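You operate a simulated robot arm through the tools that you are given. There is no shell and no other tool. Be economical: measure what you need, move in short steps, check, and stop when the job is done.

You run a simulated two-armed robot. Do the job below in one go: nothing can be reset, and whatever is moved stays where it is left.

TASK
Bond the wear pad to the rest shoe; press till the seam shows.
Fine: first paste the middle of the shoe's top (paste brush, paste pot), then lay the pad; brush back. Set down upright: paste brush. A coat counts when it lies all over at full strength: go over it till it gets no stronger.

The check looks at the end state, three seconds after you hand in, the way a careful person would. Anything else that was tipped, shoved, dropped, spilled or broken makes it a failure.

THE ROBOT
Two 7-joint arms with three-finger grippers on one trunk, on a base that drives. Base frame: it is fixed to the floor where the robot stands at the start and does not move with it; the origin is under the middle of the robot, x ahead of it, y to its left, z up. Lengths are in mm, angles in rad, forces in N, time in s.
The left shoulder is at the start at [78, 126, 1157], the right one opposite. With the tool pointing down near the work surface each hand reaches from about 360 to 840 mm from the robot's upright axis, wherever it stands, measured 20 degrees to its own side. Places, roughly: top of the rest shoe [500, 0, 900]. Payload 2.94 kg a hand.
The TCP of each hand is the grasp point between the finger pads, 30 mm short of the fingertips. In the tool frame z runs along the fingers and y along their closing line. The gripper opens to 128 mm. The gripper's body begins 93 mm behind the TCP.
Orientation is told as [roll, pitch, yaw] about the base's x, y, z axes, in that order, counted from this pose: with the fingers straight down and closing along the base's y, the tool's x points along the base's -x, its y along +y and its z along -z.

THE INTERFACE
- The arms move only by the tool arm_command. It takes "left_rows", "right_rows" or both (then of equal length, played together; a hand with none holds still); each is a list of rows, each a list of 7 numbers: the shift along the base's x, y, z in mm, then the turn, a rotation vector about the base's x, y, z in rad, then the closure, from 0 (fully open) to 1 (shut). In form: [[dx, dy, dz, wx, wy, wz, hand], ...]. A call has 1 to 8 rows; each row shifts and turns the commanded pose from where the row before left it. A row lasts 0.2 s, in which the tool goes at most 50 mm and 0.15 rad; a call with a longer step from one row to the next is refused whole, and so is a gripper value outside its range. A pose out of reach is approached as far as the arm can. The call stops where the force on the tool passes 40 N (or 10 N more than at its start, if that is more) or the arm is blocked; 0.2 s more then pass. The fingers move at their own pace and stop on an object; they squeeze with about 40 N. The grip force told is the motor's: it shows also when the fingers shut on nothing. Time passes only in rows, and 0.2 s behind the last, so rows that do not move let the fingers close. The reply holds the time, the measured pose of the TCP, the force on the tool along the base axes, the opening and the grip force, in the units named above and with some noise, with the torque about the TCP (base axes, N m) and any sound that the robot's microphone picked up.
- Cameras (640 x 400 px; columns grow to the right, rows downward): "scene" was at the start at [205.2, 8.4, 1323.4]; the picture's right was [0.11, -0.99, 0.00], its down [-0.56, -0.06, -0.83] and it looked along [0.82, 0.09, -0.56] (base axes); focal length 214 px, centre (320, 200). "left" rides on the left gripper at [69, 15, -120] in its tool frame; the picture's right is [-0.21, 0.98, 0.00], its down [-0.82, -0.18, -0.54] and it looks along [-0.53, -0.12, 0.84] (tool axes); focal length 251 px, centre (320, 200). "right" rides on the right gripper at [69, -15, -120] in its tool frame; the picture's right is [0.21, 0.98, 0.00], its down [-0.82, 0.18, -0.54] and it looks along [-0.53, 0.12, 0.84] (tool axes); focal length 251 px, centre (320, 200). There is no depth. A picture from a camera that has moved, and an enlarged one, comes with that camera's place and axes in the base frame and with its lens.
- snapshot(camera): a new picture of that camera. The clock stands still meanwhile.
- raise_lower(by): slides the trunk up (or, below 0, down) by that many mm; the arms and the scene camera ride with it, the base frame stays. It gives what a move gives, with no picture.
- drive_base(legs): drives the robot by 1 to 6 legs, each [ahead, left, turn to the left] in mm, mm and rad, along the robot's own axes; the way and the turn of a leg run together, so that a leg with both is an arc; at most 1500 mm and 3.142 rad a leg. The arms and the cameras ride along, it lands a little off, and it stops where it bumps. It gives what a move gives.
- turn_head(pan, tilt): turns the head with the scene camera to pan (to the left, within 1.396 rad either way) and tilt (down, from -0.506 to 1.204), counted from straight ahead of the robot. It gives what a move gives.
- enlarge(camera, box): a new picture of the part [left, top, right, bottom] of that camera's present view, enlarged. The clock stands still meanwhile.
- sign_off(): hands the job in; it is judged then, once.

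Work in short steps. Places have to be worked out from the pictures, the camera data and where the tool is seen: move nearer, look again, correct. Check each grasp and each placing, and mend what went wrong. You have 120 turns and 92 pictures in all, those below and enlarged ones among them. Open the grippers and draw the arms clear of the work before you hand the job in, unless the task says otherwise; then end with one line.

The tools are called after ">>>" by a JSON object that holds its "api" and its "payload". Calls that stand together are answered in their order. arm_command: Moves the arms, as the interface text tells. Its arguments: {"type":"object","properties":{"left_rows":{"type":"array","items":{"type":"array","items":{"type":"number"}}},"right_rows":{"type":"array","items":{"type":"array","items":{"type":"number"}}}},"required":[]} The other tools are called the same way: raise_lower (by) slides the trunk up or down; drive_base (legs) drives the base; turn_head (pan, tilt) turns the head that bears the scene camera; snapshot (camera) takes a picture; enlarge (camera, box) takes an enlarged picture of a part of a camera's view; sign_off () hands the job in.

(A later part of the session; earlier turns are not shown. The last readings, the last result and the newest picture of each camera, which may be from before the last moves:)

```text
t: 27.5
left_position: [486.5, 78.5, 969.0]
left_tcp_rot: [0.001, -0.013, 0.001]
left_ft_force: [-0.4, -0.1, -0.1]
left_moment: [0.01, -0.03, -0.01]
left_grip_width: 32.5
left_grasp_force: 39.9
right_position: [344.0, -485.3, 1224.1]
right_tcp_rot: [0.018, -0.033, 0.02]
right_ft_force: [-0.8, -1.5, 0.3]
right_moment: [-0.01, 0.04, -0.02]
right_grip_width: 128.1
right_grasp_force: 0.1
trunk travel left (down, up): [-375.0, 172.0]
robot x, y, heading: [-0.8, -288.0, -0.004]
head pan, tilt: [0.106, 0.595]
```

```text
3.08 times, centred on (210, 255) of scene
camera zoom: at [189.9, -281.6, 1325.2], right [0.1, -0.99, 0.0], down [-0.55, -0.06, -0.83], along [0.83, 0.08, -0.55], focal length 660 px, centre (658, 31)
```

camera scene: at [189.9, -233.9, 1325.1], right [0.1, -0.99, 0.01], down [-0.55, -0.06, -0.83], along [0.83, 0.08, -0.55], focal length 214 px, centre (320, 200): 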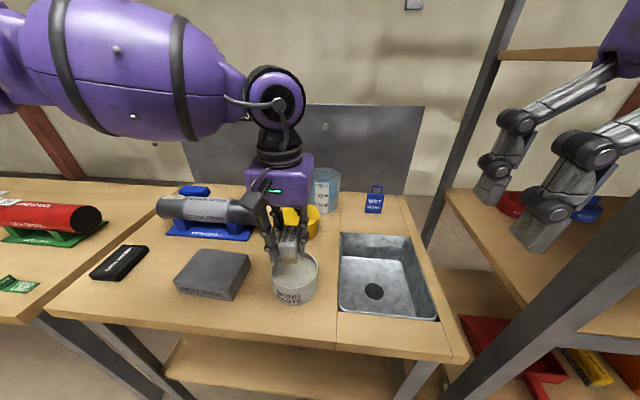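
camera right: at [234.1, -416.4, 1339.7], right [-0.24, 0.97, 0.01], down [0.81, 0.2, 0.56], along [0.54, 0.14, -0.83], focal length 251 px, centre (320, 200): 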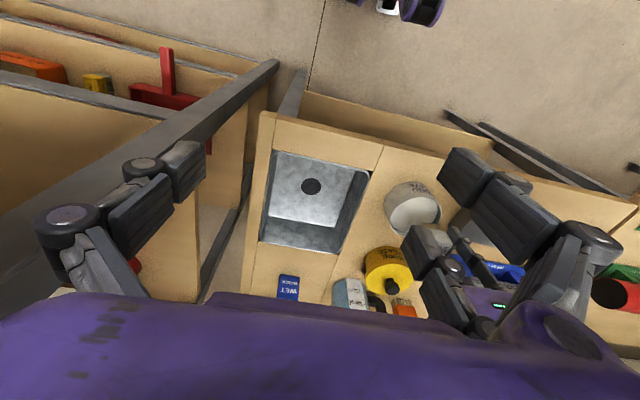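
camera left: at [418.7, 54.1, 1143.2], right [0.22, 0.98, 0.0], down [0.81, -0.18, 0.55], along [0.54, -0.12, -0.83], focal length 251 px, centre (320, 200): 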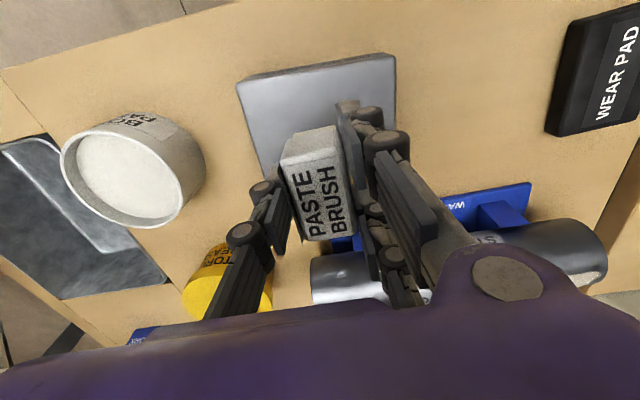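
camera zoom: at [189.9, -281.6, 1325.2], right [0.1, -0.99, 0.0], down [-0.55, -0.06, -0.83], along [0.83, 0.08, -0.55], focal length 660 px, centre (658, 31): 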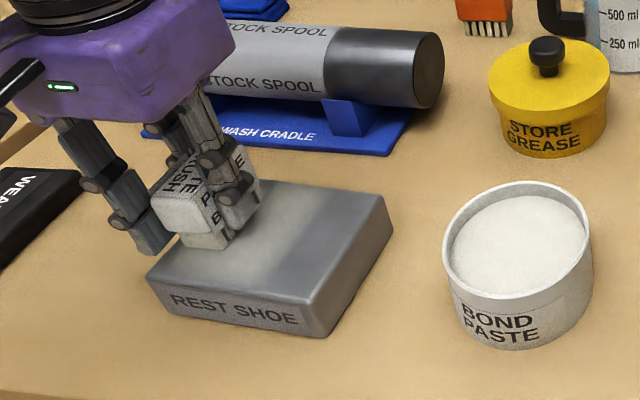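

A lighter coat begins to show. I lift clear and look at it properly.

>>> {"api": "arm_command", "payload": {"left_rows": [[0, 20, 20, 0, 0, 0, 1], [0, 40, 30, 0, 0, 0, 1], [0, 40, 10, 0, 0, 0, 1]]}}

>>> {"api": "enlarge", "payload": {"camera": "scene", "box": [140, 220, 280, 310]}}

>>> {"api": "enlarge", "payload": {"camera": "left", "box": [60, 30, 360, 220]}}

```text
t: 28.3
left_position: [485.7, 176.5, 1032.5]
left_tcp_rot: [0.0, -0.011, -0.004]
left_ft_force: [-0.1, -0.6, 0.2]
left_moment: [-0.01, 0.01, 0.02]
left_grip_width: 32.4
left_grasp_force: 39.8
right_position: [344.4, -485.2, 1224.0]
right_tcp_rot: [0.017, -0.032, 0.019]
right_ft_force: [-0.1, 0.5, 0.4]
right_moment: [-0.06, 0.01, -0.03]
right_grip_width: 128.0
right_grasp_force: 0.0
trunk travel left (down, up): [-375.0, 172.0]
robot x, y, heading: [-7.3, -290.5, -0.006]
head pan, tilt: [0.106, 0.595]
```

```text
4.44 times, centred on (210, 265) of scene
camera zoom: at [189.9, -281.6, 1325.2], right [0.1, -0.99, 0.0], down [-0.55, -0.06, -0.83], along [0.83, 0.08, -0.55], focal length 953 px, centre (809, -89)
```

zoom: 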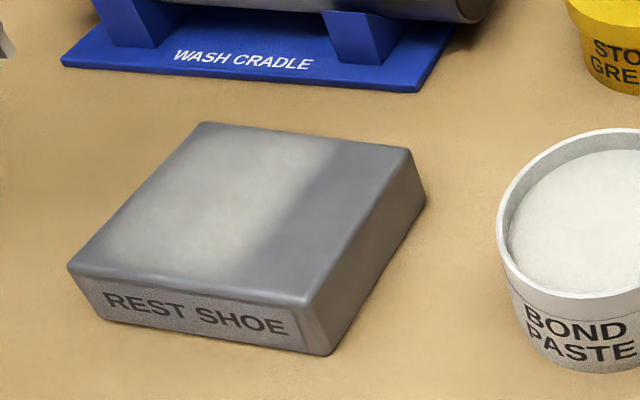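

```text
2.11 times, centred on (210, 125) of left
camera zoom: at [416.3, 192.6, 1152.3], right [0.22, 0.98, 0.0], down [0.81, -0.18, 0.55], along [0.54, -0.12, -0.83], focal length 529 px, centre (552, 358)
```

zoom: 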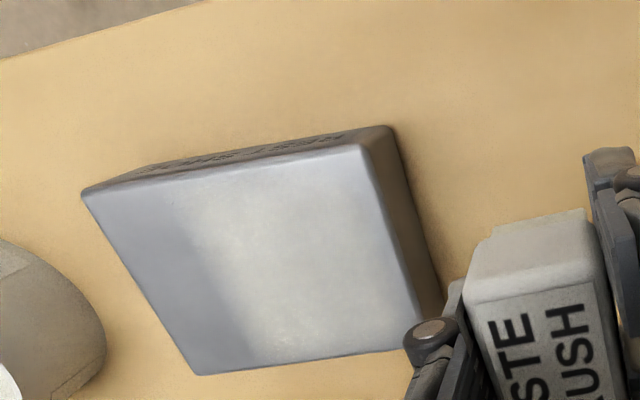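

The coat covers about y 20–95 only, thin; the right part at y<20 missed contact. The shoe centre is y≈38.5. I go to the right end and press lightly there.

>>> {"api": "arm_command", "payload": {"left_rows": [[0, -45, 0, 0, 0, 0, 1], [0, -45, -10, 0, 0, 0, 1], [0, -45, -10, 0, 0, 0, 1], [0, -36, -20, 0, 0, 0, 1], [0, 0, -18, 0, 0, 0, 1], [0, 0, -4, 0, 0, 0, 1], [0, 0, -1.5, 0, 0, 0, 1], [0, 0, 0, 0, 0, 0, 1]]}}

```text
t: 30.1
left_position: [488.8, 7.3, 967.1]
left_tcp_rot: [0.001, -0.014, -0.002]
left_ft_force: [-5.2, -2.0, 16.8]
left_moment: [0.0, 0.3, 0.01]
left_grip_width: 32.3
left_grasp_force: 40.6
right_position: [343.8, -483.8, 1224.4]
right_tcp_rot: [0.017, -0.032, 0.021]
right_ft_force: [0.4, 0.4, -0.6]
right_moment: [-0.02, 0.0, 0.01]
right_grip_width: 128.1
right_grasp_force: 0.1
trunk travel left (down, up): [-375.0, 172.0]
robot x, y, heading: [-2.1, -287.3, -0.005]
head pan, tilt: [0.106, 0.595]
```

Contact at 17 N. I stroke toward the left end at this height.

>>> {"api": "arm_command", "payload": {"left_rows": [[0, 9, 0, 0, 0, 0, 1], [0, 9, 0, 0, 0, 0, 1], [0, 9, 0, 0, 0, 0, 1], [0, 9, 0, 0, 0, 0, 1], [0, 9, 0, 0, 0, 0, 1], [0, 9, 0, 0, 0, 0, 1], [0, 9, 0, 0, 0, 0, 1]]}}

>>> {"api": "enlarge", "payload": {"camera": "scene", "box": [140, 220, 280, 310]}}

```text
t: 31.7
left_position: [488.5, 69.4, 966.2]
left_tcp_rot: [0.0, -0.016, -0.001]
left_ft_force: [-1.1, -10.4, 32.3]
left_moment: [-0.3, -0.1, -0.02]
left_grip_width: 32.4
left_grasp_force: 40.0
right_position: [343.1, -485.3, 1224.4]
right_tcp_rot: [0.018, -0.033, 0.021]
right_ft_force: [0.6, 0.1, 0.3]
right_moment: [0.03, 0.02, -0.01]
right_grip_width: 128.3
right_grasp_force: 0.1
trunk travel left (down, up): [-375.0, 172.0]
robot x, y, heading: [-2.0, -289.9, -0.006]
head pan, tilt: [0.106, 0.595]
```

```text
4.44 times, centred on (210, 265) of scene
camera zoom: at [189.7, -281.7, 1325.3], right [0.1, -0.99, 0.0], down [-0.55, -0.06, -0.83], along [0.83, 0.08, -0.55], focal length 953 px, centre (809, -89)
```

zoom: 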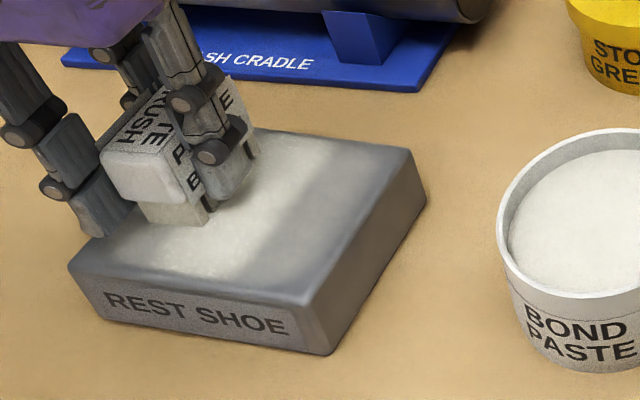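

The coat strengthens but its right edge stays at y≈20, so the brush seems to touch with its +y edge (TCP+15). I lift slightly, shift right to y≈-25 and stroke from there.

>>> {"api": "arm_command", "payload": {"left_rows": [[0, -10, 5, 0, 0, 0, 1], [0, -28, 0, 0, 0, 0, 1], [0, -28, 0, 0, 0, 0, 1], [0, -28, 0, 0, 0, 0, 1], [0, 0, -5, 0, 0, 0, 1], [0, 6, 0, 0, 0, 0, 1], [0, 9, 0, 0, 0, 0, 1], [0, 9, 0, 0, 0, 0, 1]]}}

>>> {"api": "enlarge", "payload": {"camera": "scene", "box": [140, 220, 280, 310]}}

```text
t: 33.5
left_position: [489.8, 0.6, 965.7]
left_tcp_rot: [-0.001, -0.02, -0.001]
left_ft_force: [1.5, -13.6, 34.7]
left_moment: [-0.34, 0.3, 0.15]
left_grip_width: 32.4
left_grasp_force: 40.3
right_position: [344.6, -484.7, 1223.8]
right_tcp_rot: [0.017, -0.031, 0.02]
right_ft_force: [-0.2, 0.0, 0.3]
right_moment: [-0.01, 0.02, -0.01]
right_grip_width: 128.1
right_grasp_force: 0.0
trunk travel left (down, up): [-375.0, 172.0]
robot x, y, heading: [-2.2, -290.2, -0.007]
head pan, tilt: [0.106, 0.595]
```

```text
4.44 times, centred on (210, 265) of scene
camera zoom: at [189.7, -281.9, 1325.4], right [0.1, -0.99, 0.0], down [-0.55, -0.06, -0.83], along [0.83, 0.08, -0.55], focal length 953 px, centre (809, -89)
```

zoom: 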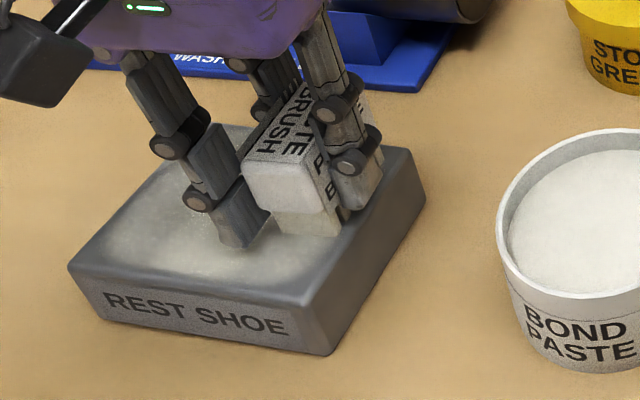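

The coat now reaches the right side too. I lift off to the left and inspect.

>>> {"api": "arm_command", "payload": {"left_rows": [[0, 0, 20, 0, 0, 0, 1], [0, 45, 30, 0, 0, 0, 1], [0, 48, 10, 0, 0, 0, 1], [0, 48, 0, 0, 0, 0, 1]]}}

>>> {"api": "enlarge", "payload": {"camera": "scene", "box": [140, 220, 280, 310]}}

>>> {"api": "enlarge", "payload": {"camera": "left", "box": [60, 30, 360, 220]}}

```text
refused: row 2 steps farther than a row can; nothing moved
```

```text
4.44 times, centred on (210, 265) of scene
camera zoom: at [189.7, -281.9, 1325.4], right [0.1, -0.99, 0.0], down [-0.55, -0.06, -0.83], along [0.83, 0.08, -0.55], focal length 953 px, centre (809, -89)
```

zoom: 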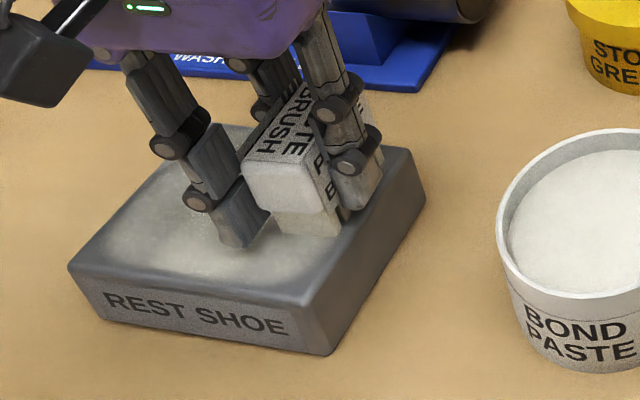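

```text
2.11 times, centred on (210, 125) of left
camera zoom: at [419.8, 14.1, 1085.4], right [0.22, 0.98, 0.0], down [0.81, -0.18, 0.56], along [0.54, -0.12, -0.83], focal length 529 px, centre (552, 358)
```

zoom: 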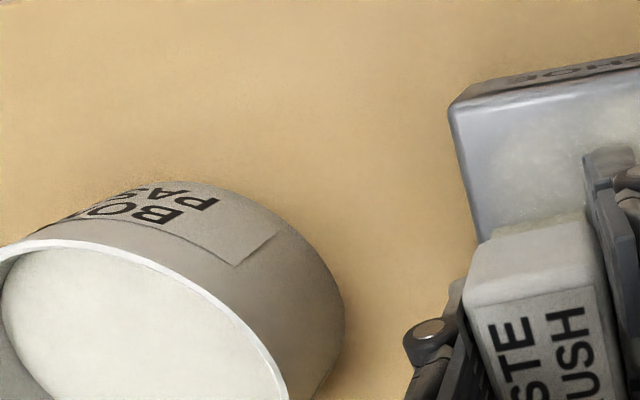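

A row was too long, so nothing moved. I repeat it with shorter rows.

>>> {"api": "arm_command", "payload": {"left_rows": [[0, 0, 20, 0, 0, 0, 1], [0, 30, 30, 0, 0, 0, 1], [0, 46, 10, 0, 0, 0, 1], [0, 48, 0, 0, 0, 0, 1], [0, 45, 0, 0, 0, 0, 1]]}}

>>> {"api": "enlarge", "payload": {"camera": "scene", "box": [140, 220, 280, 310]}}

>>> {"api": "enlarge", "payload": {"camera": "left", "box": [60, 30, 360, 220]}}

```text
t: 34.7
left_position: [484.6, 168.0, 1027.4]
left_tcp_rot: [0.003, -0.013, -0.002]
left_ft_force: [0.0, 0.1, 0.5]
left_moment: [-0.01, 0.0, 0.0]
left_grip_width: 32.5
left_grasp_force: 40.6
right_position: [343.2, -486.1, 1223.3]
right_tcp_rot: [0.019, -0.033, 0.02]
right_ft_force: [0.1, 0.1, -0.4]
right_moment: [0.0, -0.04, -0.03]
right_grip_width: 128.0
right_grasp_force: 0.0
trunk travel left (down, up): [-375.0, 172.0]
robot x, y, heading: [-5.2, -288.4, -0.008]
head pan, tilt: [0.106, 0.595]
```

```text
4.44 times, centred on (210, 265) of scene
camera zoom: at [190.0, -281.7, 1325.2], right [0.1, -0.99, 0.0], down [-0.55, -0.06, -0.83], along [0.83, 0.08, -0.55], focal length 953 px, centre (809, -89)
```

zoom: 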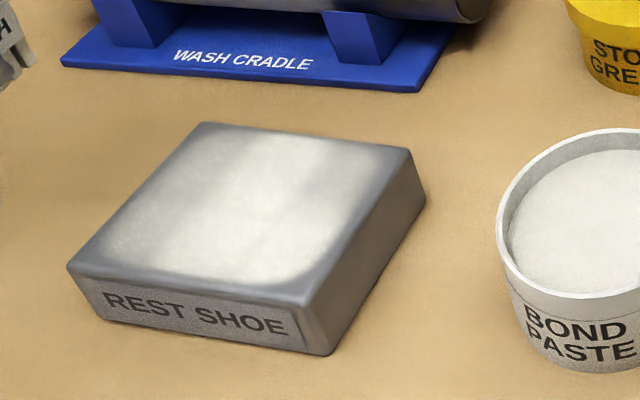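

```text
2.11 times, centred on (210, 125) of left
camera zoom: at [415.7, 183.4, 1146.1], right [0.22, 0.98, 0.0], down [0.81, -0.18, 0.55], along [0.54, -0.12, -0.83], focal length 529 px, centre (552, 358)
```

zoom: 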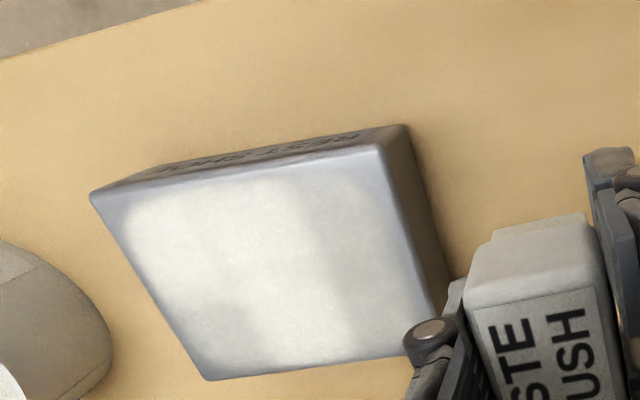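

The coat patch is a rounded rectangle on the shoe's middle; the right part is strong, the left (y>55) weaker. I go over the left half again.

>>> {"api": "arm_command", "payload": {"left_rows": [[2, -42, -10, 0, 0, 0, 1], [1, -42, -20, 0, 0, 0, 1], [0, 0, -26, 0, 0, 0, 1], [0, 0, -5, 0, 0, 0, 1], [0, -8, -1, 0, 0, 0, 1], [0, -8, 0, 0, 0, 0, 1], [0, -8, 0, 0, 0, 0, 1], [0, -8, 0, 0, 0, 0, 1]]}}

>>> {"api": "arm_command", "payload": {"left_rows": [[0, -8, 0, 0, 0, 0, 1], [0, -8, 0, 0, 0, 0, 1], [0, 8, 0, 0, 0, 0, 1], [0, 8, 0, 0, 0, 0, 1], [0, 8, 0, 0, 0, 0, 1], [0, 8, 0, 0, 0, 0, 1], [0, 8, 0, 0, 0, 0, 1], [0, 8, 0, 0, 0, 0, 1]]}}

>>> {"api": "enlarge", "payload": {"camera": "scene", "box": [140, 220, 280, 310]}}

```text
t: 36.0
left_position: [495.2, 73.8, 965.6]
left_tcp_rot: [0.004, -0.024, -0.004]
left_ft_force: [-0.5, -0.7, 17.7]
left_moment: [-0.05, 0.41, 0.0]
left_grip_width: 32.5
left_grasp_force: 40.2
right_position: [343.3, -485.1, 1224.4]
right_tcp_rot: [0.018, -0.034, 0.019]
right_ft_force: [0.3, -0.4, -0.2]
right_moment: [0.01, 0.03, 0.01]
right_grip_width: 128.1
right_grasp_force: 0.0
trunk travel left (down, up): [-375.0, 172.0]
robot x, y, heading: [-4.7, -291.5, -0.007]
head pan, tilt: [0.106, 0.595]
stopped in row 6 (left hand): the force on the tool passed its limit at 40 N (the readings are from after the stop); the commanded pose is now the measured one
```

```text
t: 37.8
left_position: [493.6, 106.6, 965.0]
left_tcp_rot: [0.004, -0.021, 0.0]
left_ft_force: [-1.0, -9.1, 24.8]
left_moment: [-0.54, 0.07, 0.03]
left_grip_width: 32.6
left_grasp_force: 40.0
right_position: [343.0, -486.0, 1223.7]
right_tcp_rot: [0.018, -0.033, 0.019]
right_ft_force: [-0.3, -0.4, 0.1]
right_moment: [0.0, -0.05, 0.04]
right_grip_width: 128.1
right_grasp_force: 0.1
trunk travel left (down, up): [-375.0, 172.0]
robot x, y, heading: [-4.4, -290.3, -0.008]
head pan, tilt: [0.106, 0.595]
```

```text
4.44 times, centred on (210, 265) of scene
camera zoom: at [189.6, -281.9, 1325.4], right [0.1, -0.99, 0.0], down [-0.55, -0.06, -0.83], along [0.83, 0.08, -0.55], focal length 953 px, centre (809, -89)
```

zoom: 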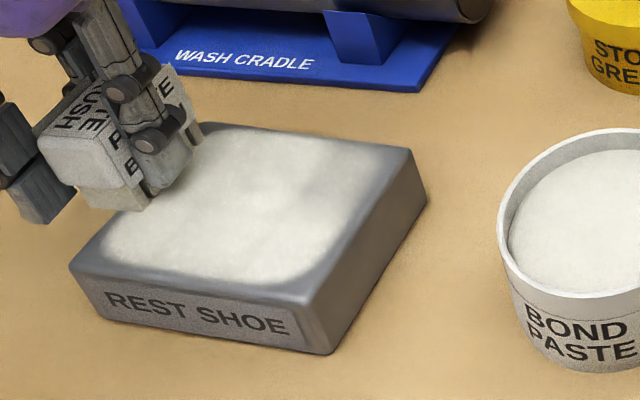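

Much more even now. I lift a touch, move in from the edge and make one full pass back to the right end.

>>> {"api": "arm_command", "payload": {"left_rows": [[0, 0, 4, 0, 0, 0, 1], [-4, -24, 0, 0, 0, 0, 1], [0, 0, -4, 0, 0, 0, 1], [0, -9, 0, 0, 0, 0, 1], [0, -9, 0, 0, 0, 0, 1], [0, -9, 0, 0, 0, 0, 1], [0, -9, 0, 0, 0, 0, 1], [0, -9, 0, 0, 0, 0, 1]]}}

>>> {"api": "arm_command", "payload": {"left_rows": [[0, -9, 0, 0, 0, 0, 1], [0, -9, 0, 0, 0, 0, 1], [0, -9, 0, 0, 0, 0, 1], [0, -9, 0, 0, 0, 0, 1], [0, -9, 0, 0, 0, 0, 1], [0, -9, 0, 0, 0, 0, 1], [0, -9, 0, 0, 0, 0, 1]]}}

>>> {"api": "enlarge", "payload": {"camera": "scene", "box": [140, 220, 280, 310]}}

```text
t: 39.6
left_position: [489.2, 37.4, 964.9]
left_tcp_rot: [0.004, -0.025, -0.002]
left_ft_force: [1.0, 9.5, 27.8]
left_moment: [0.29, 0.23, -0.07]
left_grip_width: 32.3
left_grasp_force: 40.3
right_position: [343.7, -483.6, 1224.8]
right_tcp_rot: [0.017, -0.03, 0.02]
right_ft_force: [0.0, 0.8, 0.6]
right_moment: [0.01, 0.01, 0.01]
right_grip_width: 128.0
right_grasp_force: 0.0
trunk travel left (down, up): [-375.0, 172.0]
robot x, y, heading: [1.6, -289.1, -0.003]
head pan, tilt: [0.106, 0.595]
```

```text
t: 41.2
left_position: [487.6, -24.7, 964.9]
left_tcp_rot: [0.004, -0.02, 0.0]
left_ft_force: [0.3, 3.7, 7.7]
left_moment: [0.18, -0.24, 0.11]
left_grip_width: 32.3
left_grasp_force: 40.3
right_position: [343.0, -485.5, 1223.4]
right_tcp_rot: [0.019, -0.033, 0.019]
right_ft_force: [-0.2, 0.5, 0.3]
right_moment: [0.02, -0.01, 0.0]
right_grip_width: 128.1
right_grasp_force: 0.0
trunk travel left (down, up): [-375.0, 172.0]
robot x, y, heading: [-5.3, -290.0, -0.006]
head pan, tilt: [0.106, 0.595]
```

```text
4.44 times, centred on (210, 265) of scene
camera zoom: at [189.7, -281.8, 1325.2], right [0.1, -0.99, 0.0], down [-0.55, -0.06, -0.83], along [0.83, 0.08, -0.55], focal length 953 px, centre (809, -89)
```

zoom: 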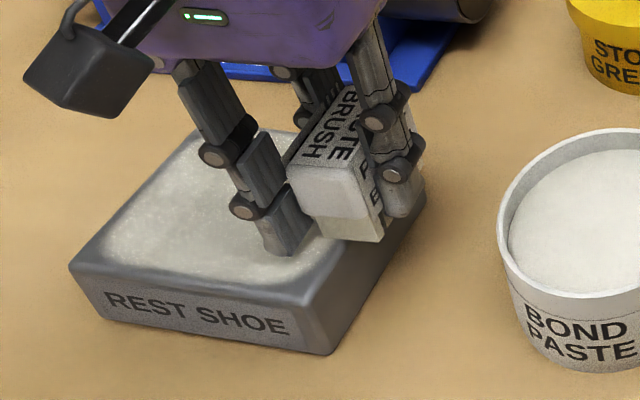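

The brush is at the right end, near the pot. I lift, swing over the pot, inspect the coat and re-dip for a final pass.

>>> {"api": "arm_command", "payload": {"left_rows": [[0, 0, 20, 0, 0, 0, 1], [0, 0, 25, 0, 0, 0, 1], [0, -42, 0, 0, 0, 0, 1], [0, -42, 0, 0, 0, 0, 1], [0, -43, 0, 0, 0, 0, 1]]}}

>>> {"api": "enlarge", "payload": {"camera": "scene", "box": [140, 190, 340, 310]}}

```text
t: 42.4
left_position: [487.3, -155.8, 1006.8]
left_tcp_rot: [0.003, -0.021, -0.002]
left_ft_force: [0.4, -0.2, -0.8]
left_moment: [0.02, -0.03, 0.01]
left_grip_width: 32.4
left_grasp_force: 40.1
right_position: [341.7, -484.7, 1225.0]
right_tcp_rot: [0.018, -0.034, 0.019]
right_ft_force: [0.0, 0.2, 0.0]
right_moment: [0.05, 0.01, -0.03]
right_grip_width: 127.8
right_grasp_force: 0.0
trunk travel left (down, up): [-375.0, 172.0]
robot x, y, heading: [-2.2, -285.2, -0.009]
head pan, tilt: [0.106, 0.595]
```

```text
3.20 times, centred on (240, 250) of scene
camera zoom: at [189.6, -281.8, 1325.2], right [0.1, -0.99, 0.0], down [-0.55, -0.06, -0.83], along [0.83, 0.08, -0.55], focal length 686 px, centre (576, 40)
```

zoom: 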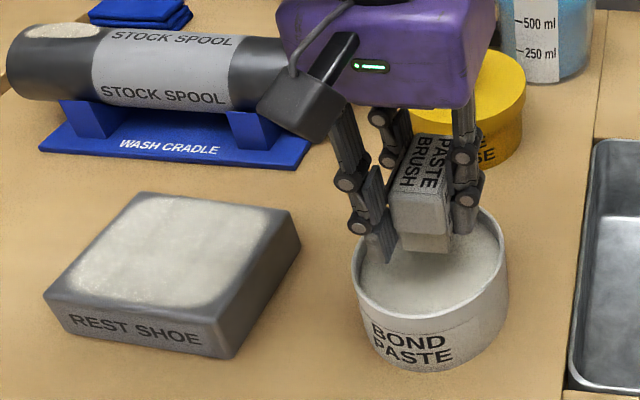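

The coat looks near uniform. I dip again and then make another full pass to bring it to full strength.

>>> {"api": "arm_command", "payload": {"left_rows": [[0, 2, -20, 0, 0, 0, 1], [0, 0, -6, 0, 0, 0, 1], [0, 0, -3, 0, 0, 0, 1], [0, 0, -2, 0, 0, 0, 1], [0, 0, 0, 0, 0, 0, 1]]}}

```text
t: 43.6
left_position: [488.9, -152.4, 978.1]
left_tcp_rot: [0.003, -0.023, -0.001]
left_ft_force: [0.1, 0.7, -1.2]
left_moment: [-0.01, 0.0, -0.01]
left_grip_width: 32.5
left_grasp_force: 39.8
right_position: [344.3, -484.5, 1224.0]
right_tcp_rot: [0.018, -0.032, 0.017]
right_ft_force: [0.2, 0.8, 0.3]
right_moment: [-0.02, -0.01, -0.01]
right_grip_width: 128.0
right_grasp_force: 0.0
trunk travel left (down, up): [-375.0, 172.0]
robot x, y, heading: [-7.4, -288.1, -0.005]
head pan, tilt: [0.106, 0.595]
```

No contact yet, so a little further down, then lift out.

>>> {"api": "arm_command", "payload": {"left_rows": [[0, 0, -2, 0, 0, 0, 1], [0, 0, -1, 0, 0, 0, 1], [0, 0, -1, 0, 0, 0, 1], [0, 0, 0, 0, 0, 0, 1]]}}

```text
t: 44.6
left_position: [489.4, -151.2, 973.2]
left_tcp_rot: [0.005, -0.022, -0.002]
left_ft_force: [0.1, 0.1, -0.8]
left_moment: [-0.01, 0.04, 0.0]
left_grip_width: 32.3
left_grasp_force: 40.0
right_position: [343.5, -486.3, 1223.5]
right_tcp_rot: [0.016, -0.032, 0.021]
right_ft_force: [0.4, 0.6, 0.3]
right_moment: [-0.01, -0.02, 0.02]
right_grip_width: 128.1
right_grasp_force: 0.0
trunk travel left (down, up): [-375.0, 172.0]
robot x, y, heading: [-1.7, -286.5, -0.005]
head pan, tilt: [0.106, 0.595]
```

>>> {"api": "arm_command", "payload": {"left_rows": [[0, 0, -1, 0, 0, 0, 1], [0, 0, -1, 0, 0, 0, 1], [0, 0, -1, 0, 0, 0, 1], [0, 0, -1, 0, 0, 0, 1], [0, 0, 0, 0, 0, 0, 1]]}}

>>> {"api": "enlarge", "payload": {"camera": "scene", "box": [230, 200, 330, 310]}}

```text
t: 45.8
left_position: [486.5, -150.8, 969.8]
left_tcp_rot: [0.003, -0.023, -0.002]
left_ft_force: [-1.9, -0.9, 0.7]
left_moment: [0.05, 0.13, 0.03]
left_grip_width: 32.5
left_grasp_force: 40.2
right_position: [343.7, -485.2, 1224.7]
right_tcp_rot: [0.018, -0.033, 0.017]
right_ft_force: [0.5, -0.3, 0.3]
right_moment: [0.03, -0.03, -0.01]
right_grip_width: 128.1
right_grasp_force: 0.1
trunk travel left (down, up): [-375.0, 172.0]
robot x, y, heading: [-0.6, -287.6, -0.004]
head pan, tilt: [0.106, 0.595]
```

```text
3.64 times, centred on (280, 255) of scene
camera zoom: at [189.6, -281.8, 1325.3], right [0.1, -0.99, 0.0], down [-0.55, -0.06, -0.83], along [0.83, 0.08, -0.55], focal length 780 px, centre (466, 0)
```

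zoom: 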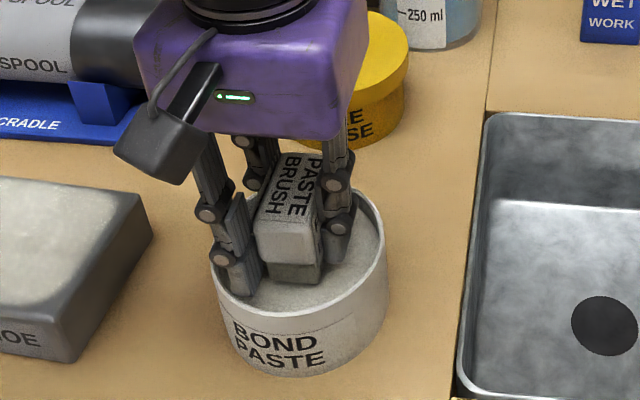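

Bristles are just touching the paste. One millimetre more, then I lift and carry to the shoe's left end.

>>> {"api": "arm_command", "payload": {"left_rows": [[0, 0, -1, 0, 0, 0, 1], [0, 0, 0, 0, 0, 0, 1], [0, 0, 15, 0, 0, 0, 1], [0, 0, 25, 0, 0, 0, 1], [0, 45, 0, 0, 0, 0, 1], [0, 48, 0, 0, 0, 0, 1], [0, 48, 0, 0, 0, 0, 1], [0, 48, 0, 0, 0, 0, 1]]}}

>>> {"api": "arm_command", "payload": {"left_rows": [[0, 40, -10, 0, 0, 0, 1], [0, 0, -20, 0, 0, 0, 1], [0, 0, -9, 0, 0, 0, 1], [0, 0, -3, 0, 0, 0, 1], [0, 0, -1, 0, 0, 0, 1], [0, 0, 0, 0, 0, 0, 1]]}}

```text
t: 47.6
left_position: [491.5, 36.0, 1009.5]
left_tcp_rot: [0.003, -0.023, -0.003]
left_ft_force: [-0.5, -0.4, -0.6]
left_moment: [0.02, 0.04, 0.01]
left_grip_width: 32.4
left_grasp_force: 40.0
right_position: [343.2, -485.0, 1223.9]
right_tcp_rot: [0.018, -0.033, 0.019]
right_ft_force: [0.6, -0.1, -0.5]
right_moment: [0.01, -0.04, 0.02]
right_grip_width: 128.3
right_grasp_force: 0.0
trunk travel left (down, up): [-375.0, 172.0]
robot x, y, heading: [-4.0, -287.3, -0.003]
head pan, tilt: [0.106, 0.595]
```

```text
t: 49.0
left_position: [487.8, 77.7, 966.8]
left_tcp_rot: [0.005, -0.02, -0.001]
left_ft_force: [-0.5, 0.0, -0.8]
left_moment: [-0.01, 0.0, -0.01]
left_grip_width: 32.2
left_grasp_force: 40.5
right_position: [343.6, -485.3, 1224.2]
right_tcp_rot: [0.016, -0.032, 0.02]
right_ft_force: [0.6, -1.1, 1.1]
right_moment: [-0.03, 0.04, -0.03]
right_grip_width: 128.0
right_grasp_force: 0.1
trunk travel left (down, up): [-375.0, 172.0]
robot x, y, heading: [-5.4, -285.6, -0.003]
head pan, tilt: [0.106, 0.595]
```

Not in contact yet; I go 2 mm lower and make a full pass to the right.

>>> {"api": "arm_command", "payload": {"left_rows": [[0, 0, -1.2, 0, 0, 0, 1], [0, 0, -0.8, 0, 0, 0, 1], [0, -9, 0, 0, 0, 0, 1], [0, -9, 0, 0, 0, 0, 1], [0, -9, 0, 0, 0, 0, 1], [0, -9, 0, 0, 0, 0, 1], [0, -9, 0, 0, 0, 0, 1], [0, -9, 0, 0, 0, 0, 1]]}}

>>> {"api": "arm_command", "payload": {"left_rows": [[0, -9, 0, 0, 0, 0, 1], [0, -9, 0, 0, 0, 0, 1], [0, -9, 0, 0, 0, 0, 1], [0, -9, 0, 0, 0, 0, 1], [0, -9, 0, 0, 0, 0, 1], [0, 9, 0, 0, 0, 0, 1], [0, 9, 0, 0, 0, 0, 1]]}}

>>> {"api": "enlarge", "payload": {"camera": "scene", "box": [140, 220, 280, 310]}}

```text
t: 50.8
left_position: [488.3, 24.1, 964.2]
left_tcp_rot: [0.007, -0.026, 0.0]
left_ft_force: [0.1, 7.4, 19.5]
left_moment: [0.17, 0.16, -0.07]
left_grip_width: 32.5
left_grasp_force: 39.9
right_position: [343.3, -484.0, 1224.2]
right_tcp_rot: [0.018, -0.031, 0.018]
right_ft_force: [0.1, 0.0, 0.1]
right_moment: [-0.01, 0.0, 0.03]
right_grip_width: 128.2
right_grasp_force: 0.0
trunk travel left (down, up): [-375.0, 172.0]
robot x, y, heading: [-0.7, -288.5, -0.006]
head pan, tilt: [0.106, 0.595]
```

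```text
t: 52.4
left_position: [489.4, -3.9, 963.6]
left_tcp_rot: [0.002, -0.022, -0.001]
left_ft_force: [-0.2, -4.6, 11.3]
left_moment: [-0.19, 0.05, -0.04]
left_grip_width: 32.3
left_grasp_force: 39.9
right_position: [343.1, -486.0, 1224.7]
right_tcp_rot: [0.018, -0.031, 0.02]
right_ft_force: [0.0, 0.0, 0.0]
right_moment: [-0.05, -0.02, 0.01]
right_grip_width: 128.2
right_grasp_force: 0.1
trunk travel left (down, up): [-375.0, 172.0]
robot x, y, heading: [-4.0, -287.0, -0.009]
head pan, tilt: [0.106, 0.595]
```

```text
4.44 times, centred on (210, 265) of scene
camera zoom: at [189.6, -281.8, 1325.3], right [0.1, -0.99, 0.0], down [-0.55, -0.06, -0.83], along [0.83, 0.08, -0.55], focal length 953 px, centre (809, -89)
```

zoom: 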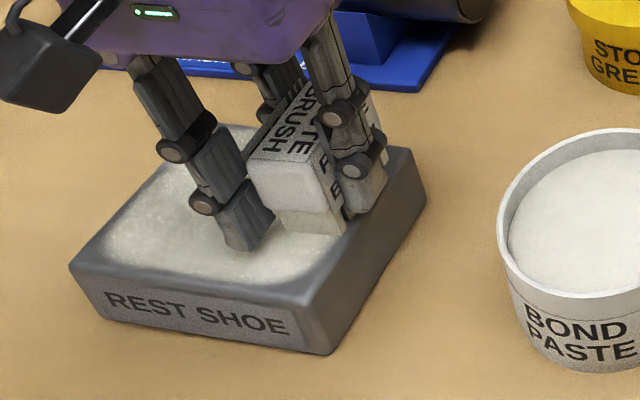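

I go back over it in a pass shifted 14 mm to the front, to strengthen the near edge, then one shifted to the back.

>>> {"api": "arm_command", "payload": {"left_rows": [[-7, -6, 0, 0, 0, 0, 1], [-7, -6, 0, 0, 0, 0, 1], [0, 12, 0, 0, 0, 0, 1], [0, 12, 0, 0, 0, 0, 1], [0, 12, 0, 0, 0, 0, 1], [0, 12, 0, 0, 0, 0, 1], [0, 12, 0, 0, 0, 0, 1], [0, 12, 0, 0, 0, 0, 1]]}}

>>> {"api": "arm_command", "payload": {"left_rows": [[0, 12, 0, 0, 0, 0, 1], [0, 10, 0, 0, 0, 0, 1], [10, 0, 0, 0, 0, 0, 1], [10, 0, 0, 0, 0, 0, 1], [8, 0, 0, 0, 0, 0, 1], [0, -12, 0, 0, 0, 0, 1], [0, -12, 0, 0, 0, 0, 1], [0, -12, 0, 0, 0, 0, 1]]}}

>>> {"api": "arm_command", "payload": {"left_rows": [[0, -12, 0, 0, 0, 0, 1], [0, -12, 0, 0, 0, 0, 1], [0, -12, 0, 0, 0, 0, 1], [0, -12, 0, 0, 0, 0, 1], [0, -12, 0, 0, 0, 0, 1]]}}

```text
t: 54.2
left_position: [474.5, 58.0, 964.2]
left_tcp_rot: [0.002, -0.021, -0.003]
left_ft_force: [0.0, 0.8, -0.4]
left_moment: [0.03, 0.05, 0.01]
left_grip_width: 32.5
left_grasp_force: 40.2
right_position: [343.3, -484.4, 1224.7]
right_tcp_rot: [0.015, -0.034, 0.02]
right_ft_force: [-0.3, 0.4, -0.6]
right_moment: [-0.02, 0.03, -0.02]
right_grip_width: 127.9
right_grasp_force: 0.2
trunk travel left (down, up): [-375.0, 172.0]
robot x, y, heading: [-1.8, -291.7, -0.002]
head pan, tilt: [0.106, 0.595]
```

```text
t: 56.0
left_position: [504.0, 42.1, 965.8]
left_tcp_rot: [0.004, -0.021, -0.003]
left_ft_force: [-0.3, -0.4, 0.4]
left_moment: [0.01, -0.03, 0.02]
left_grip_width: 32.4
left_grasp_force: 40.4
right_position: [343.7, -485.3, 1223.5]
right_tcp_rot: [0.018, -0.033, 0.018]
right_ft_force: [-0.3, -0.5, 0.2]
right_moment: [0.02, -0.01, -0.01]
right_grip_width: 127.9
right_grasp_force: 0.0
trunk travel left (down, up): [-375.0, 172.0]
robot x, y, heading: [-2.6, -290.8, -0.005]
head pan, tilt: [0.106, 0.595]
```

```text
t: 57.2
left_position: [503.5, -16.2, 967.1]
left_tcp_rot: [0.002, -0.023, 0.002]
left_ft_force: [0.6, -0.5, -1.7]
left_moment: [0.02, 0.02, 0.0]
left_grip_width: 32.1
left_grasp_force: 39.9
right_position: [344.1, -484.3, 1224.2]
right_tcp_rot: [0.018, -0.034, 0.02]
right_ft_force: [0.0, 0.2, -0.1]
right_moment: [-0.01, 0.0, 0.01]
right_grip_width: 128.0
right_grasp_force: 0.1
trunk travel left (down, up): [-375.0, 172.0]
robot x, y, heading: [-5.1, -293.1, -0.003]
head pan, tilt: [0.106, 0.595]
```

Those passes lost contact as the height drifted up 1–2 mm. I press down 3 mm here and repeat the back pass.

>>> {"api": "arm_command", "payload": {"left_rows": [[0, 0, -1.5, 0, 0, 0, 1], [0, 0, -1.5, 0, 0, 0, 1], [0, 10, 0, 0, 0, 0, 1], [0, 10, 0, 0, 0, 0, 1], [0, 10, 0, 0, 0, 0, 1], [0, 10, 0, 0, 0, 0, 1], [0, 10, 0, 0, 0, 0, 1]]}}

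>>> {"api": "arm_command", "payload": {"left_rows": [[0, 10, -0.5, 0, 0, 0, 1], [0, 10, 0, 0, 0, 0, 1], [0, 10, 0, 0, 0, 0, 1], [0, 10, 0, 0, 0, 0, 1]]}}

```text
t: 58.8
left_position: [503.1, 31.1, 963.5]
left_tcp_rot: [0.002, -0.026, -0.003]
left_ft_force: [0.0, -12.2, 31.8]
left_moment: [-0.29, 0.17, 0.08]
left_grip_width: 32.3
left_grasp_force: 39.9
right_position: [343.1, -485.4, 1223.9]
right_tcp_rot: [0.018, -0.031, 0.018]
right_ft_force: [-0.1, -0.7, 0.4]
right_moment: [-0.02, 0.0, 0.01]
right_grip_width: 128.3
right_grasp_force: 0.0
trunk travel left (down, up): [-375.0, 172.0]
robot x, y, heading: [-5.1, -289.1, -0.008]
head pan, tilt: [0.106, 0.595]
```

```text
t: 59.8
left_position: [501.9, 70.7, 963.2]
left_tcp_rot: [0.002, -0.027, -0.006]
left_ft_force: [0.9, -13.4, 36.8]
left_moment: [-0.32, -0.23, -0.07]
left_grip_width: 32.1
left_grasp_force: 40.3
right_position: [343.3, -485.7, 1224.0]
right_tcp_rot: [0.017, -0.03, 0.019]
right_ft_force: [-0.1, -0.1, -0.5]
right_moment: [0.0, -0.03, -0.01]
right_grip_width: 128.1
right_grasp_force: 0.0
trunk travel left (down, up): [-375.0, 172.0]
robot x, y, heading: [-2.4, -287.3, -0.001]
head pan, tilt: [0.106, 0.595]
```

Good contact there. Now I shift to the front with slightly less pressure and pass back to the right.

>>> {"api": "arm_command", "payload": {"left_rows": [[-10, 5, 0.5, 0, 0, 0, 1], [-10, 3, 0, 0, 0, 0, 1], [-8, 0, 0, 0, 0, 0, 1], [0, -10, 0, 0, 0, 0, 1], [0, -10, 0, 0, 0, 0, 1], [0, -10, 0, 0, 0, 0, 1], [0, -10, 0, 0, 0, 0, 1], [0, -10, 0, 0, 0, 0, 1]]}}

>>> {"api": "arm_command", "payload": {"left_rows": [[0, -10, 0, 0, 0, 0, 1], [0, -10, 0, 0, 0, 0, 1], [0, -10, 0, 0, 0, 0, 1], [0, -10, 0, 0, 0, 0, 1], [0, -8, 0, 0, 0, 0, 1]]}}

>>> {"api": "arm_command", "payload": {"left_rows": [[0, 0, 20, 0, 0, 0, 1], [0, 30, 30, 0, 0, 0, 1], [0, 46, 10, 0, 0, 0, 1], [0, 48, 0, 0, 0, 0, 1], [0, 48, 0, 0, 0, 0, 1], [0, 30, 0, 0, 0, 0, 1]]}}

>>> {"api": "enlarge", "payload": {"camera": "scene", "box": [140, 220, 280, 310]}}

>>> {"api": "enlarge", "payload": {"camera": "left", "box": [60, 30, 360, 220]}}

```text
t: 61.6
left_position: [473.1, 31.2, 963.0]
left_tcp_rot: [0.006, -0.023, -0.002]
left_ft_force: [0.7, 13.3, 38.9]
left_moment: [0.32, 0.1, -0.04]
left_grip_width: 32.5
left_grasp_force: 39.5
right_position: [343.8, -484.8, 1224.0]
right_tcp_rot: [0.016, -0.033, 0.019]
right_ft_force: [0.0, -0.4, 0.1]
right_moment: [0.02, 0.01, 0.0]
right_grip_width: 127.8
right_grasp_force: 0.2
trunk travel left (down, up): [-375.0, 172.0]
robot x, y, heading: [-3.3, -292.5, -0.007]
head pan, tilt: [0.106, 0.595]
```

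```text
t: 62.8
left_position: [472.7, -16.9, 961.9]
left_tcp_rot: [0.003, -0.019, -0.003]
left_ft_force: [0.8, 10.2, 28.7]
left_moment: [0.44, -0.04, 0.0]
left_grip_width: 32.5
left_grasp_force: 40.0
right_position: [343.2, -484.9, 1224.2]
right_tcp_rot: [0.017, -0.032, 0.019]
right_ft_force: [-0.7, 0.5, -0.1]
right_moment: [0.0, -0.01, -0.02]
right_grip_width: 128.0
right_grasp_force: 0.1
trunk travel left (down, up): [-375.0, 172.0]
robot x, y, heading: [-2.7, -287.3, -0.009]
head pan, tilt: [0.106, 0.595]
```

```text
t: 64.2
left_position: [473.0, 183.8, 1022.9]
left_tcp_rot: [0.003, -0.02, -0.001]
left_ft_force: [-0.9, 0.6, -0.2]
left_moment: [-0.02, 0.0, -0.01]
left_grip_width: 32.2
left_grasp_force: 40.3
right_position: [343.9, -485.8, 1225.0]
right_tcp_rot: [0.017, -0.03, 0.021]
right_ft_force: [-0.1, 0.1, 0.4]
right_moment: [-0.03, 0.02, 0.01]
right_grip_width: 128.1
right_grasp_force: 0.0
trunk travel left (down, up): [-375.0, 172.0]
robot x, y, heading: [-4.0, -288.1, -0.004]
head pan, tilt: [0.106, 0.595]
```

```text
4.44 times, centred on (210, 265) of scene
camera zoom: at [189.7, -281.8, 1325.3], right [0.1, -0.99, 0.0], down [-0.55, -0.06, -0.83], along [0.83, 0.08, -0.55], focal length 953 px, centre (809, -89)
```

zoom: 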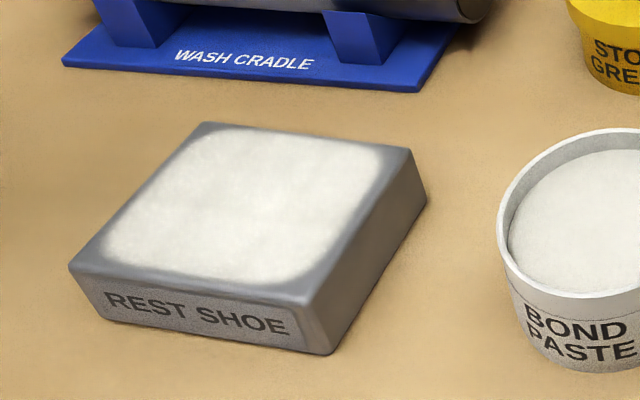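

```text
2.11 times, centred on (210, 125) of left
camera zoom: at [403.0, 197.8, 1141.9], right [0.22, 0.98, 0.01], down [0.81, -0.18, 0.56], along [0.55, -0.11, -0.83], focal length 529 px, centre (552, 358)
```

zoom: 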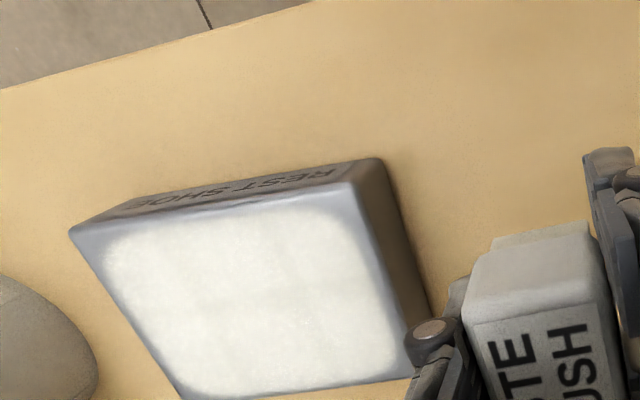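

The coat is now white all over. One more pressed pass along the middle to make sure it gets no stronger.

>>> {"api": "arm_command", "payload": {"left_rows": [[7, -48, -8, 0, 0, 0, 1], [7, -47, -10, 0, 0, 0, 1], [0, -4, -26, 0, 0, 0, 1], [0, 0, -13, 0, 0, 0, 1], [0, 0, -2, 0, 0, 0, 1], [0, 0, -1, 0, 0, 0, 1]]}}

>>> {"api": "arm_command", "payload": {"left_rows": [[0, -13, 0, 0, 0, 0, 1], [0, -13, 0, 0, 0, 0, 1], [0, -13, 0, 0, 0, 0, 1], [0, -13, 0, 0, 0, 0, 1], [0, -13, 0, 0, 0, 0, 1], [0, -13, 0, 0, 0, 0, 1], [0, -13, 0, 0, 0, 0, 1], [0, -12, 0, 0, 0, 0, 1]]}}

>>> {"api": "arm_command", "payload": {"left_rows": [[0, 0, 20, 0, 0, 0, 1], [0, 30, 30, 0, 0, 0, 1], [-4, 46, 10, 0, 0, 0, 1], [-4, 48, 0, 0, 0, 0, 1], [-4, 48, 0, 0, 0, 0, 1], [-2, 38, 0, 0, 0, 0, 1]]}}

>>> {"api": "enlarge", "payload": {"camera": "scene", "box": [140, 220, 280, 310]}}

```text
t: 65.6
left_position: [487.5, 84.5, 962.2]
left_tcp_rot: [0.003, -0.022, -0.003]
left_ft_force: [-2.6, -1.5, 6.5]
left_moment: [-0.15, 0.19, 0.01]
left_grip_width: 32.2
left_grasp_force: 40.2
right_position: [343.2, -485.5, 1224.7]
right_tcp_rot: [0.018, -0.031, 0.023]
right_ft_force: [-0.1, 0.3, 0.5]
right_moment: [0.03, -0.02, 0.03]
right_grip_width: 128.1
right_grasp_force: 0.2
trunk travel left (down, up): [-375.0, 172.0]
robot x, y, heading: [-6.6, -291.9, -0.004]
head pan, tilt: [0.106, 0.595]
```

```text
t: 67.4
left_position: [487.6, -17.6, 962.2]
left_tcp_rot: [0.004, -0.021, -0.001]
left_ft_force: [-0.3, 0.5, -0.6]
left_moment: [-0.01, 0.03, 0.0]
left_grip_width: 32.4
left_grasp_force: 39.5
right_position: [343.3, -486.9, 1224.1]
right_tcp_rot: [0.016, -0.034, 0.018]
right_ft_force: [0.8, -0.5, 0.3]
right_moment: [0.02, -0.02, 0.01]
right_grip_width: 128.1
right_grasp_force: 0.1
trunk travel left (down, up): [-375.0, 172.0]
robot x, y, heading: [-2.4, -287.8, -0.009]
head pan, tilt: [0.106, 0.595]
```

```text
t: 68.8
left_position: [474.2, 193.7, 1020.0]
left_tcp_rot: [0.001, -0.023, -0.003]
left_ft_force: [0.0, -0.2, -1.3]
left_moment: [-0.05, 0.02, 0.02]
left_grip_width: 32.5
left_grasp_force: 39.9
right_position: [343.5, -484.8, 1223.8]
right_tcp_rot: [0.018, -0.03, 0.019]
right_ft_force: [0.8, -0.8, -0.1]
right_moment: [-0.01, -0.02, -0.01]
right_grip_width: 128.0
right_grasp_force: 0.2
trunk travel left (down, up): [-375.0, 172.0]
robot x, y, heading: [-2.6, -285.6, -0.005]
head pan, tilt: [0.106, 0.595]
```

```text
4.44 times, centred on (210, 265) of scene
camera zoom: at [189.7, -281.7, 1325.3], right [0.1, -0.99, 0.0], down [-0.55, -0.06, -0.83], along [0.83, 0.08, -0.55], focal length 953 px, centre (809, -89)
```

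zoom: 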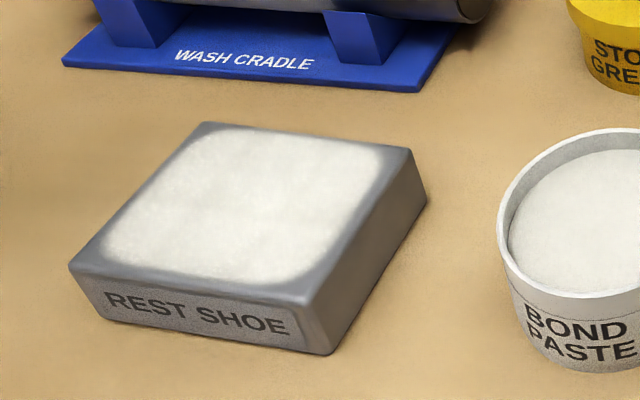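

No further change: the coat is full. Now the brush goes back to its place at (473, 191); I lower it there with its first yaw.

>>> {"api": "arm_command", "payload": {"left_rows": [[-1, -2, -30, 0, 0.01, 0.074, 1], [0, 0, -30, 0, 0.01, 0, 1], [0, 0, -20, 0, 0, 0, 1]]}}

>>> {"api": "enlarge", "payload": {"camera": "scene", "box": [60, 190, 260, 310]}}

>>> {"api": "snapshot", "payload": {"camera": "left"}}

```text
t: 69.6
left_position: [471.2, 190.1, 939.5]
left_tcp_rot: [0.003, -0.003, 0.073]
left_ft_force: [-0.3, -0.1, -0.4]
left_moment: [0.0, 0.04, 0.01]
left_grip_width: 32.4
left_grasp_force: 40.2
right_position: [344.3, -485.5, 1224.3]
right_tcp_rot: [0.018, -0.031, 0.02]
right_ft_force: [0.5, -0.9, 0.5]
right_moment: [-0.03, -0.01, 0.0]
right_grip_width: 128.0
right_grasp_force: 0.1
trunk travel left (down, up): [-375.0, 172.0]
robot x, y, heading: [0.4, -288.0, -0.008]
head pan, tilt: [0.106, 0.595]
```

```text
3.20 times, centred on (160, 250) of scene
camera zoom: at [189.6, -281.8, 1325.3], right [0.1, -0.99, 0.0], down [-0.55, -0.06, -0.83], along [0.83, 0.08, -0.55], focal length 686 px, centre (832, 40)
```

zoom: 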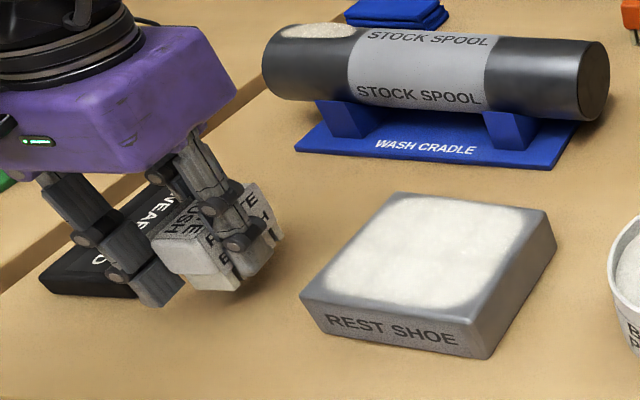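

```text
40 pictures are left
camera left: at [402.6, 199.9, 1060.2], right [0.14, 0.99, 0.0], down [0.83, -0.12, 0.54], along [0.54, -0.07, -0.84], focal length 251 px, centre (320, 200)
```

left: 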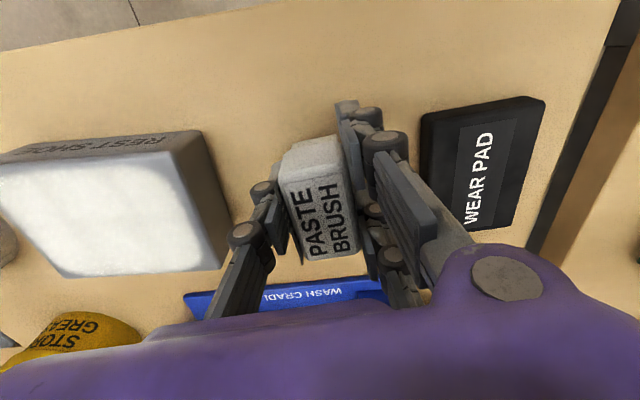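

The brush is above its place with the pad clear. I lower in small steps to touch.

>>> {"api": "arm_command", "payload": {"left_rows": [[1, 1, -5, 0, 0, 0, 1], [0, 0, -3, 0, 0, 0, 1], [0, 0, -2, 0, 0, 0, 1], [0, 0, -1, 0, 0, 0, 1], [0, 0, 0, 0, 0, 0, 1]]}}

```text
t: 70.8
left_position: [474.9, 192.0, 929.6]
left_tcp_rot: [0.002, -0.002, 0.074]
left_ft_force: [0.2, -0.8, -0.4]
left_moment: [0.01, 0.02, 0.01]
left_grip_width: 32.5
left_grasp_force: 40.2
right_position: [343.9, -485.5, 1224.5]
right_tcp_rot: [0.018, -0.032, 0.02]
right_ft_force: [-0.3, -0.1, -0.4]
right_moment: [-0.02, -0.03, 0.0]
right_grip_width: 128.4
right_grasp_force: 0.1
trunk travel left (down, up): [-375.0, 172.0]
robot x, y, heading: [-2.8, -287.9, -0.002]
head pan, tilt: [0.106, 0.595]
```

>>> {"api": "arm_command", "payload": {"left_rows": [[0, 0, -1, 0, 0, 0, 1], [0, 0, -1, 0, 0, 0, 1], [0, 0, -1, 0, 0, 0, 1], [0, 0, -1, 0, 0, 0, 1], [0, 0, 0, 0, 0, 0, 1]]}}

>>> {"api": "enlarge", "payload": {"camera": "scene", "box": [90, 220, 170, 300]}}

```text
t: 72.0
left_position: [474.9, 192.7, 926.8]
left_tcp_rot: [0.004, -0.001, 0.074]
left_ft_force: [-1.0, -0.3, -1.8]
left_moment: [0.01, 0.05, 0.02]
left_grip_width: 32.2
left_grasp_force: 40.0
right_position: [343.0, -485.2, 1224.3]
right_tcp_rot: [0.016, -0.032, 0.019]
right_ft_force: [-0.5, 0.2, 0.7]
right_moment: [0.04, -0.01, 0.01]
right_grip_width: 128.1
right_grasp_force: 0.2
trunk travel left (down, up): [-375.0, 172.0]
robot x, y, heading: [-7.8, -290.4, -0.01]
head pan, tilt: [0.106, 0.595]
```

```text
5.00 times, centred on (130, 260) of scene
camera zoom: at [189.6, -281.8, 1325.3], right [0.1, -0.99, 0.0], down [-0.55, -0.06, -0.83], along [0.83, 0.08, -0.55], focal length 1072 px, centre (1270, -100)
```

zoom: 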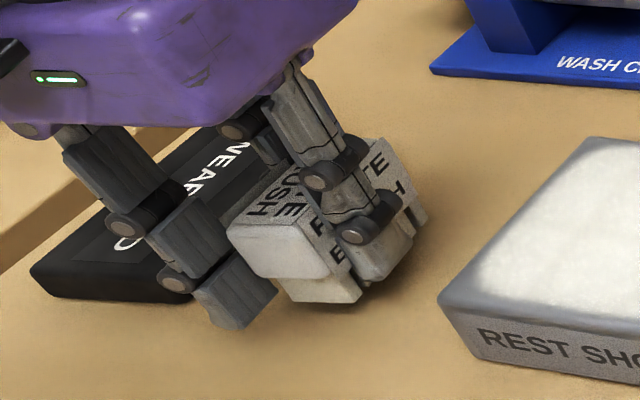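

Still no contact. I continue in 1 mm steps.

>>> {"api": "arm_command", "payload": {"left_rows": [[0, 0, -1, 0, 0, 0, 1], [0, 0, -1, 0, 0, 0, 1], [0, 0, -1, 0, 0, 0, 1], [0, 0, 0, 0, 0, 0, 1]]}}

```text
t: 73.0
left_position: [474.8, 191.5, 923.5]
left_tcp_rot: [0.005, -0.002, 0.072]
left_ft_force: [-0.4, -0.1, -0.4]
left_moment: [-0.01, 0.01, 0.01]
left_grip_width: 32.4
left_grasp_force: 40.9
right_position: [344.3, -484.8, 1224.2]
right_tcp_rot: [0.017, -0.033, 0.019]
right_ft_force: [-0.1, 0.1, 0.5]
right_moment: [-0.01, -0.01, -0.02]
right_grip_width: 128.0
right_grasp_force: 0.1
trunk travel left (down, up): [-375.0, 172.0]
robot x, y, heading: [-3.3, -288.2, -0.005]
head pan, tilt: [0.106, 0.595]
```

>>> {"api": "arm_command", "payload": {"left_rows": [[0, 0, -1, 0, 0, 0, 1], [0, 0, -1, 0, 0, 0, 1], [0, 0, -1, 0, 0, 0, 1], [0, 0, -1, 0, 0, 0, 1], [0, 0, 0, 0, 0, 0, 1]]}}

>>> {"api": "enlarge", "payload": {"camera": "scene", "box": [90, 220, 170, 300]}}

```text
t: 74.2
left_position: [473.6, 191.3, 920.6]
left_tcp_rot: [0.006, -0.002, 0.073]
left_ft_force: [-0.2, -0.1, -0.9]
left_moment: [-0.01, -0.01, 0.0]
left_grip_width: 32.4
left_grasp_force: 40.5
right_position: [343.0, -485.0, 1224.4]
right_tcp_rot: [0.018, -0.032, 0.019]
right_ft_force: [0.3, 0.2, 0.9]
right_moment: [0.0, -0.01, 0.02]
right_grip_width: 128.1
right_grasp_force: 0.1
trunk travel left (down, up): [-375.0, 172.0]
robot x, y, heading: [-4.5, -290.6, -0.007]
head pan, tilt: [0.106, 0.595]
```

```text
5.00 times, centred on (130, 260) of scene
camera zoom: at [189.6, -281.7, 1325.3], right [0.1, -0.99, 0.0], down [-0.55, -0.06, -0.83], along [0.83, 0.08, -0.55], focal length 1072 px, centre (1270, -100)
```

zoom: 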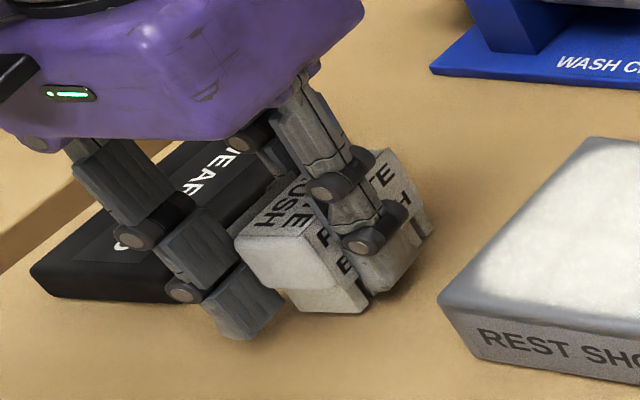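

>>> {"api": "arm_command", "payload": {"left_rows": [[0, 0, -1, 0, 0, 0, 1], [0, 0, -1, 0, 0, 0, 1], [0, 0, -1, 0, 0, 0, 1], [0, 0, -1, 0, 0, 0, 1], [0, 0, 0, 0, 0, 0, 1]]}}

```text
t: 75.4
left_position: [475.5, 191.2, 917.0]
left_tcp_rot: [0.006, -0.007, 0.073]
left_ft_force: [-4.2, -1.3, 23.7]
left_moment: [-0.08, -0.7, -0.01]
left_grip_width: 32.4
left_grasp_force: 39.9
right_position: [343.3, -485.7, 1225.2]
right_tcp_rot: [0.018, -0.033, 0.021]
right_ft_force: [-0.2, 0.0, 0.3]
right_moment: [-0.02, -0.01, -0.03]
right_grip_width: 128.0
right_grasp_force: 0.0
trunk travel left (down, up): [-375.0, 172.0]
robot x, y, heading: [-2.1, -288.0, -0.005]
head pan, tilt: [0.106, 0.595]
```

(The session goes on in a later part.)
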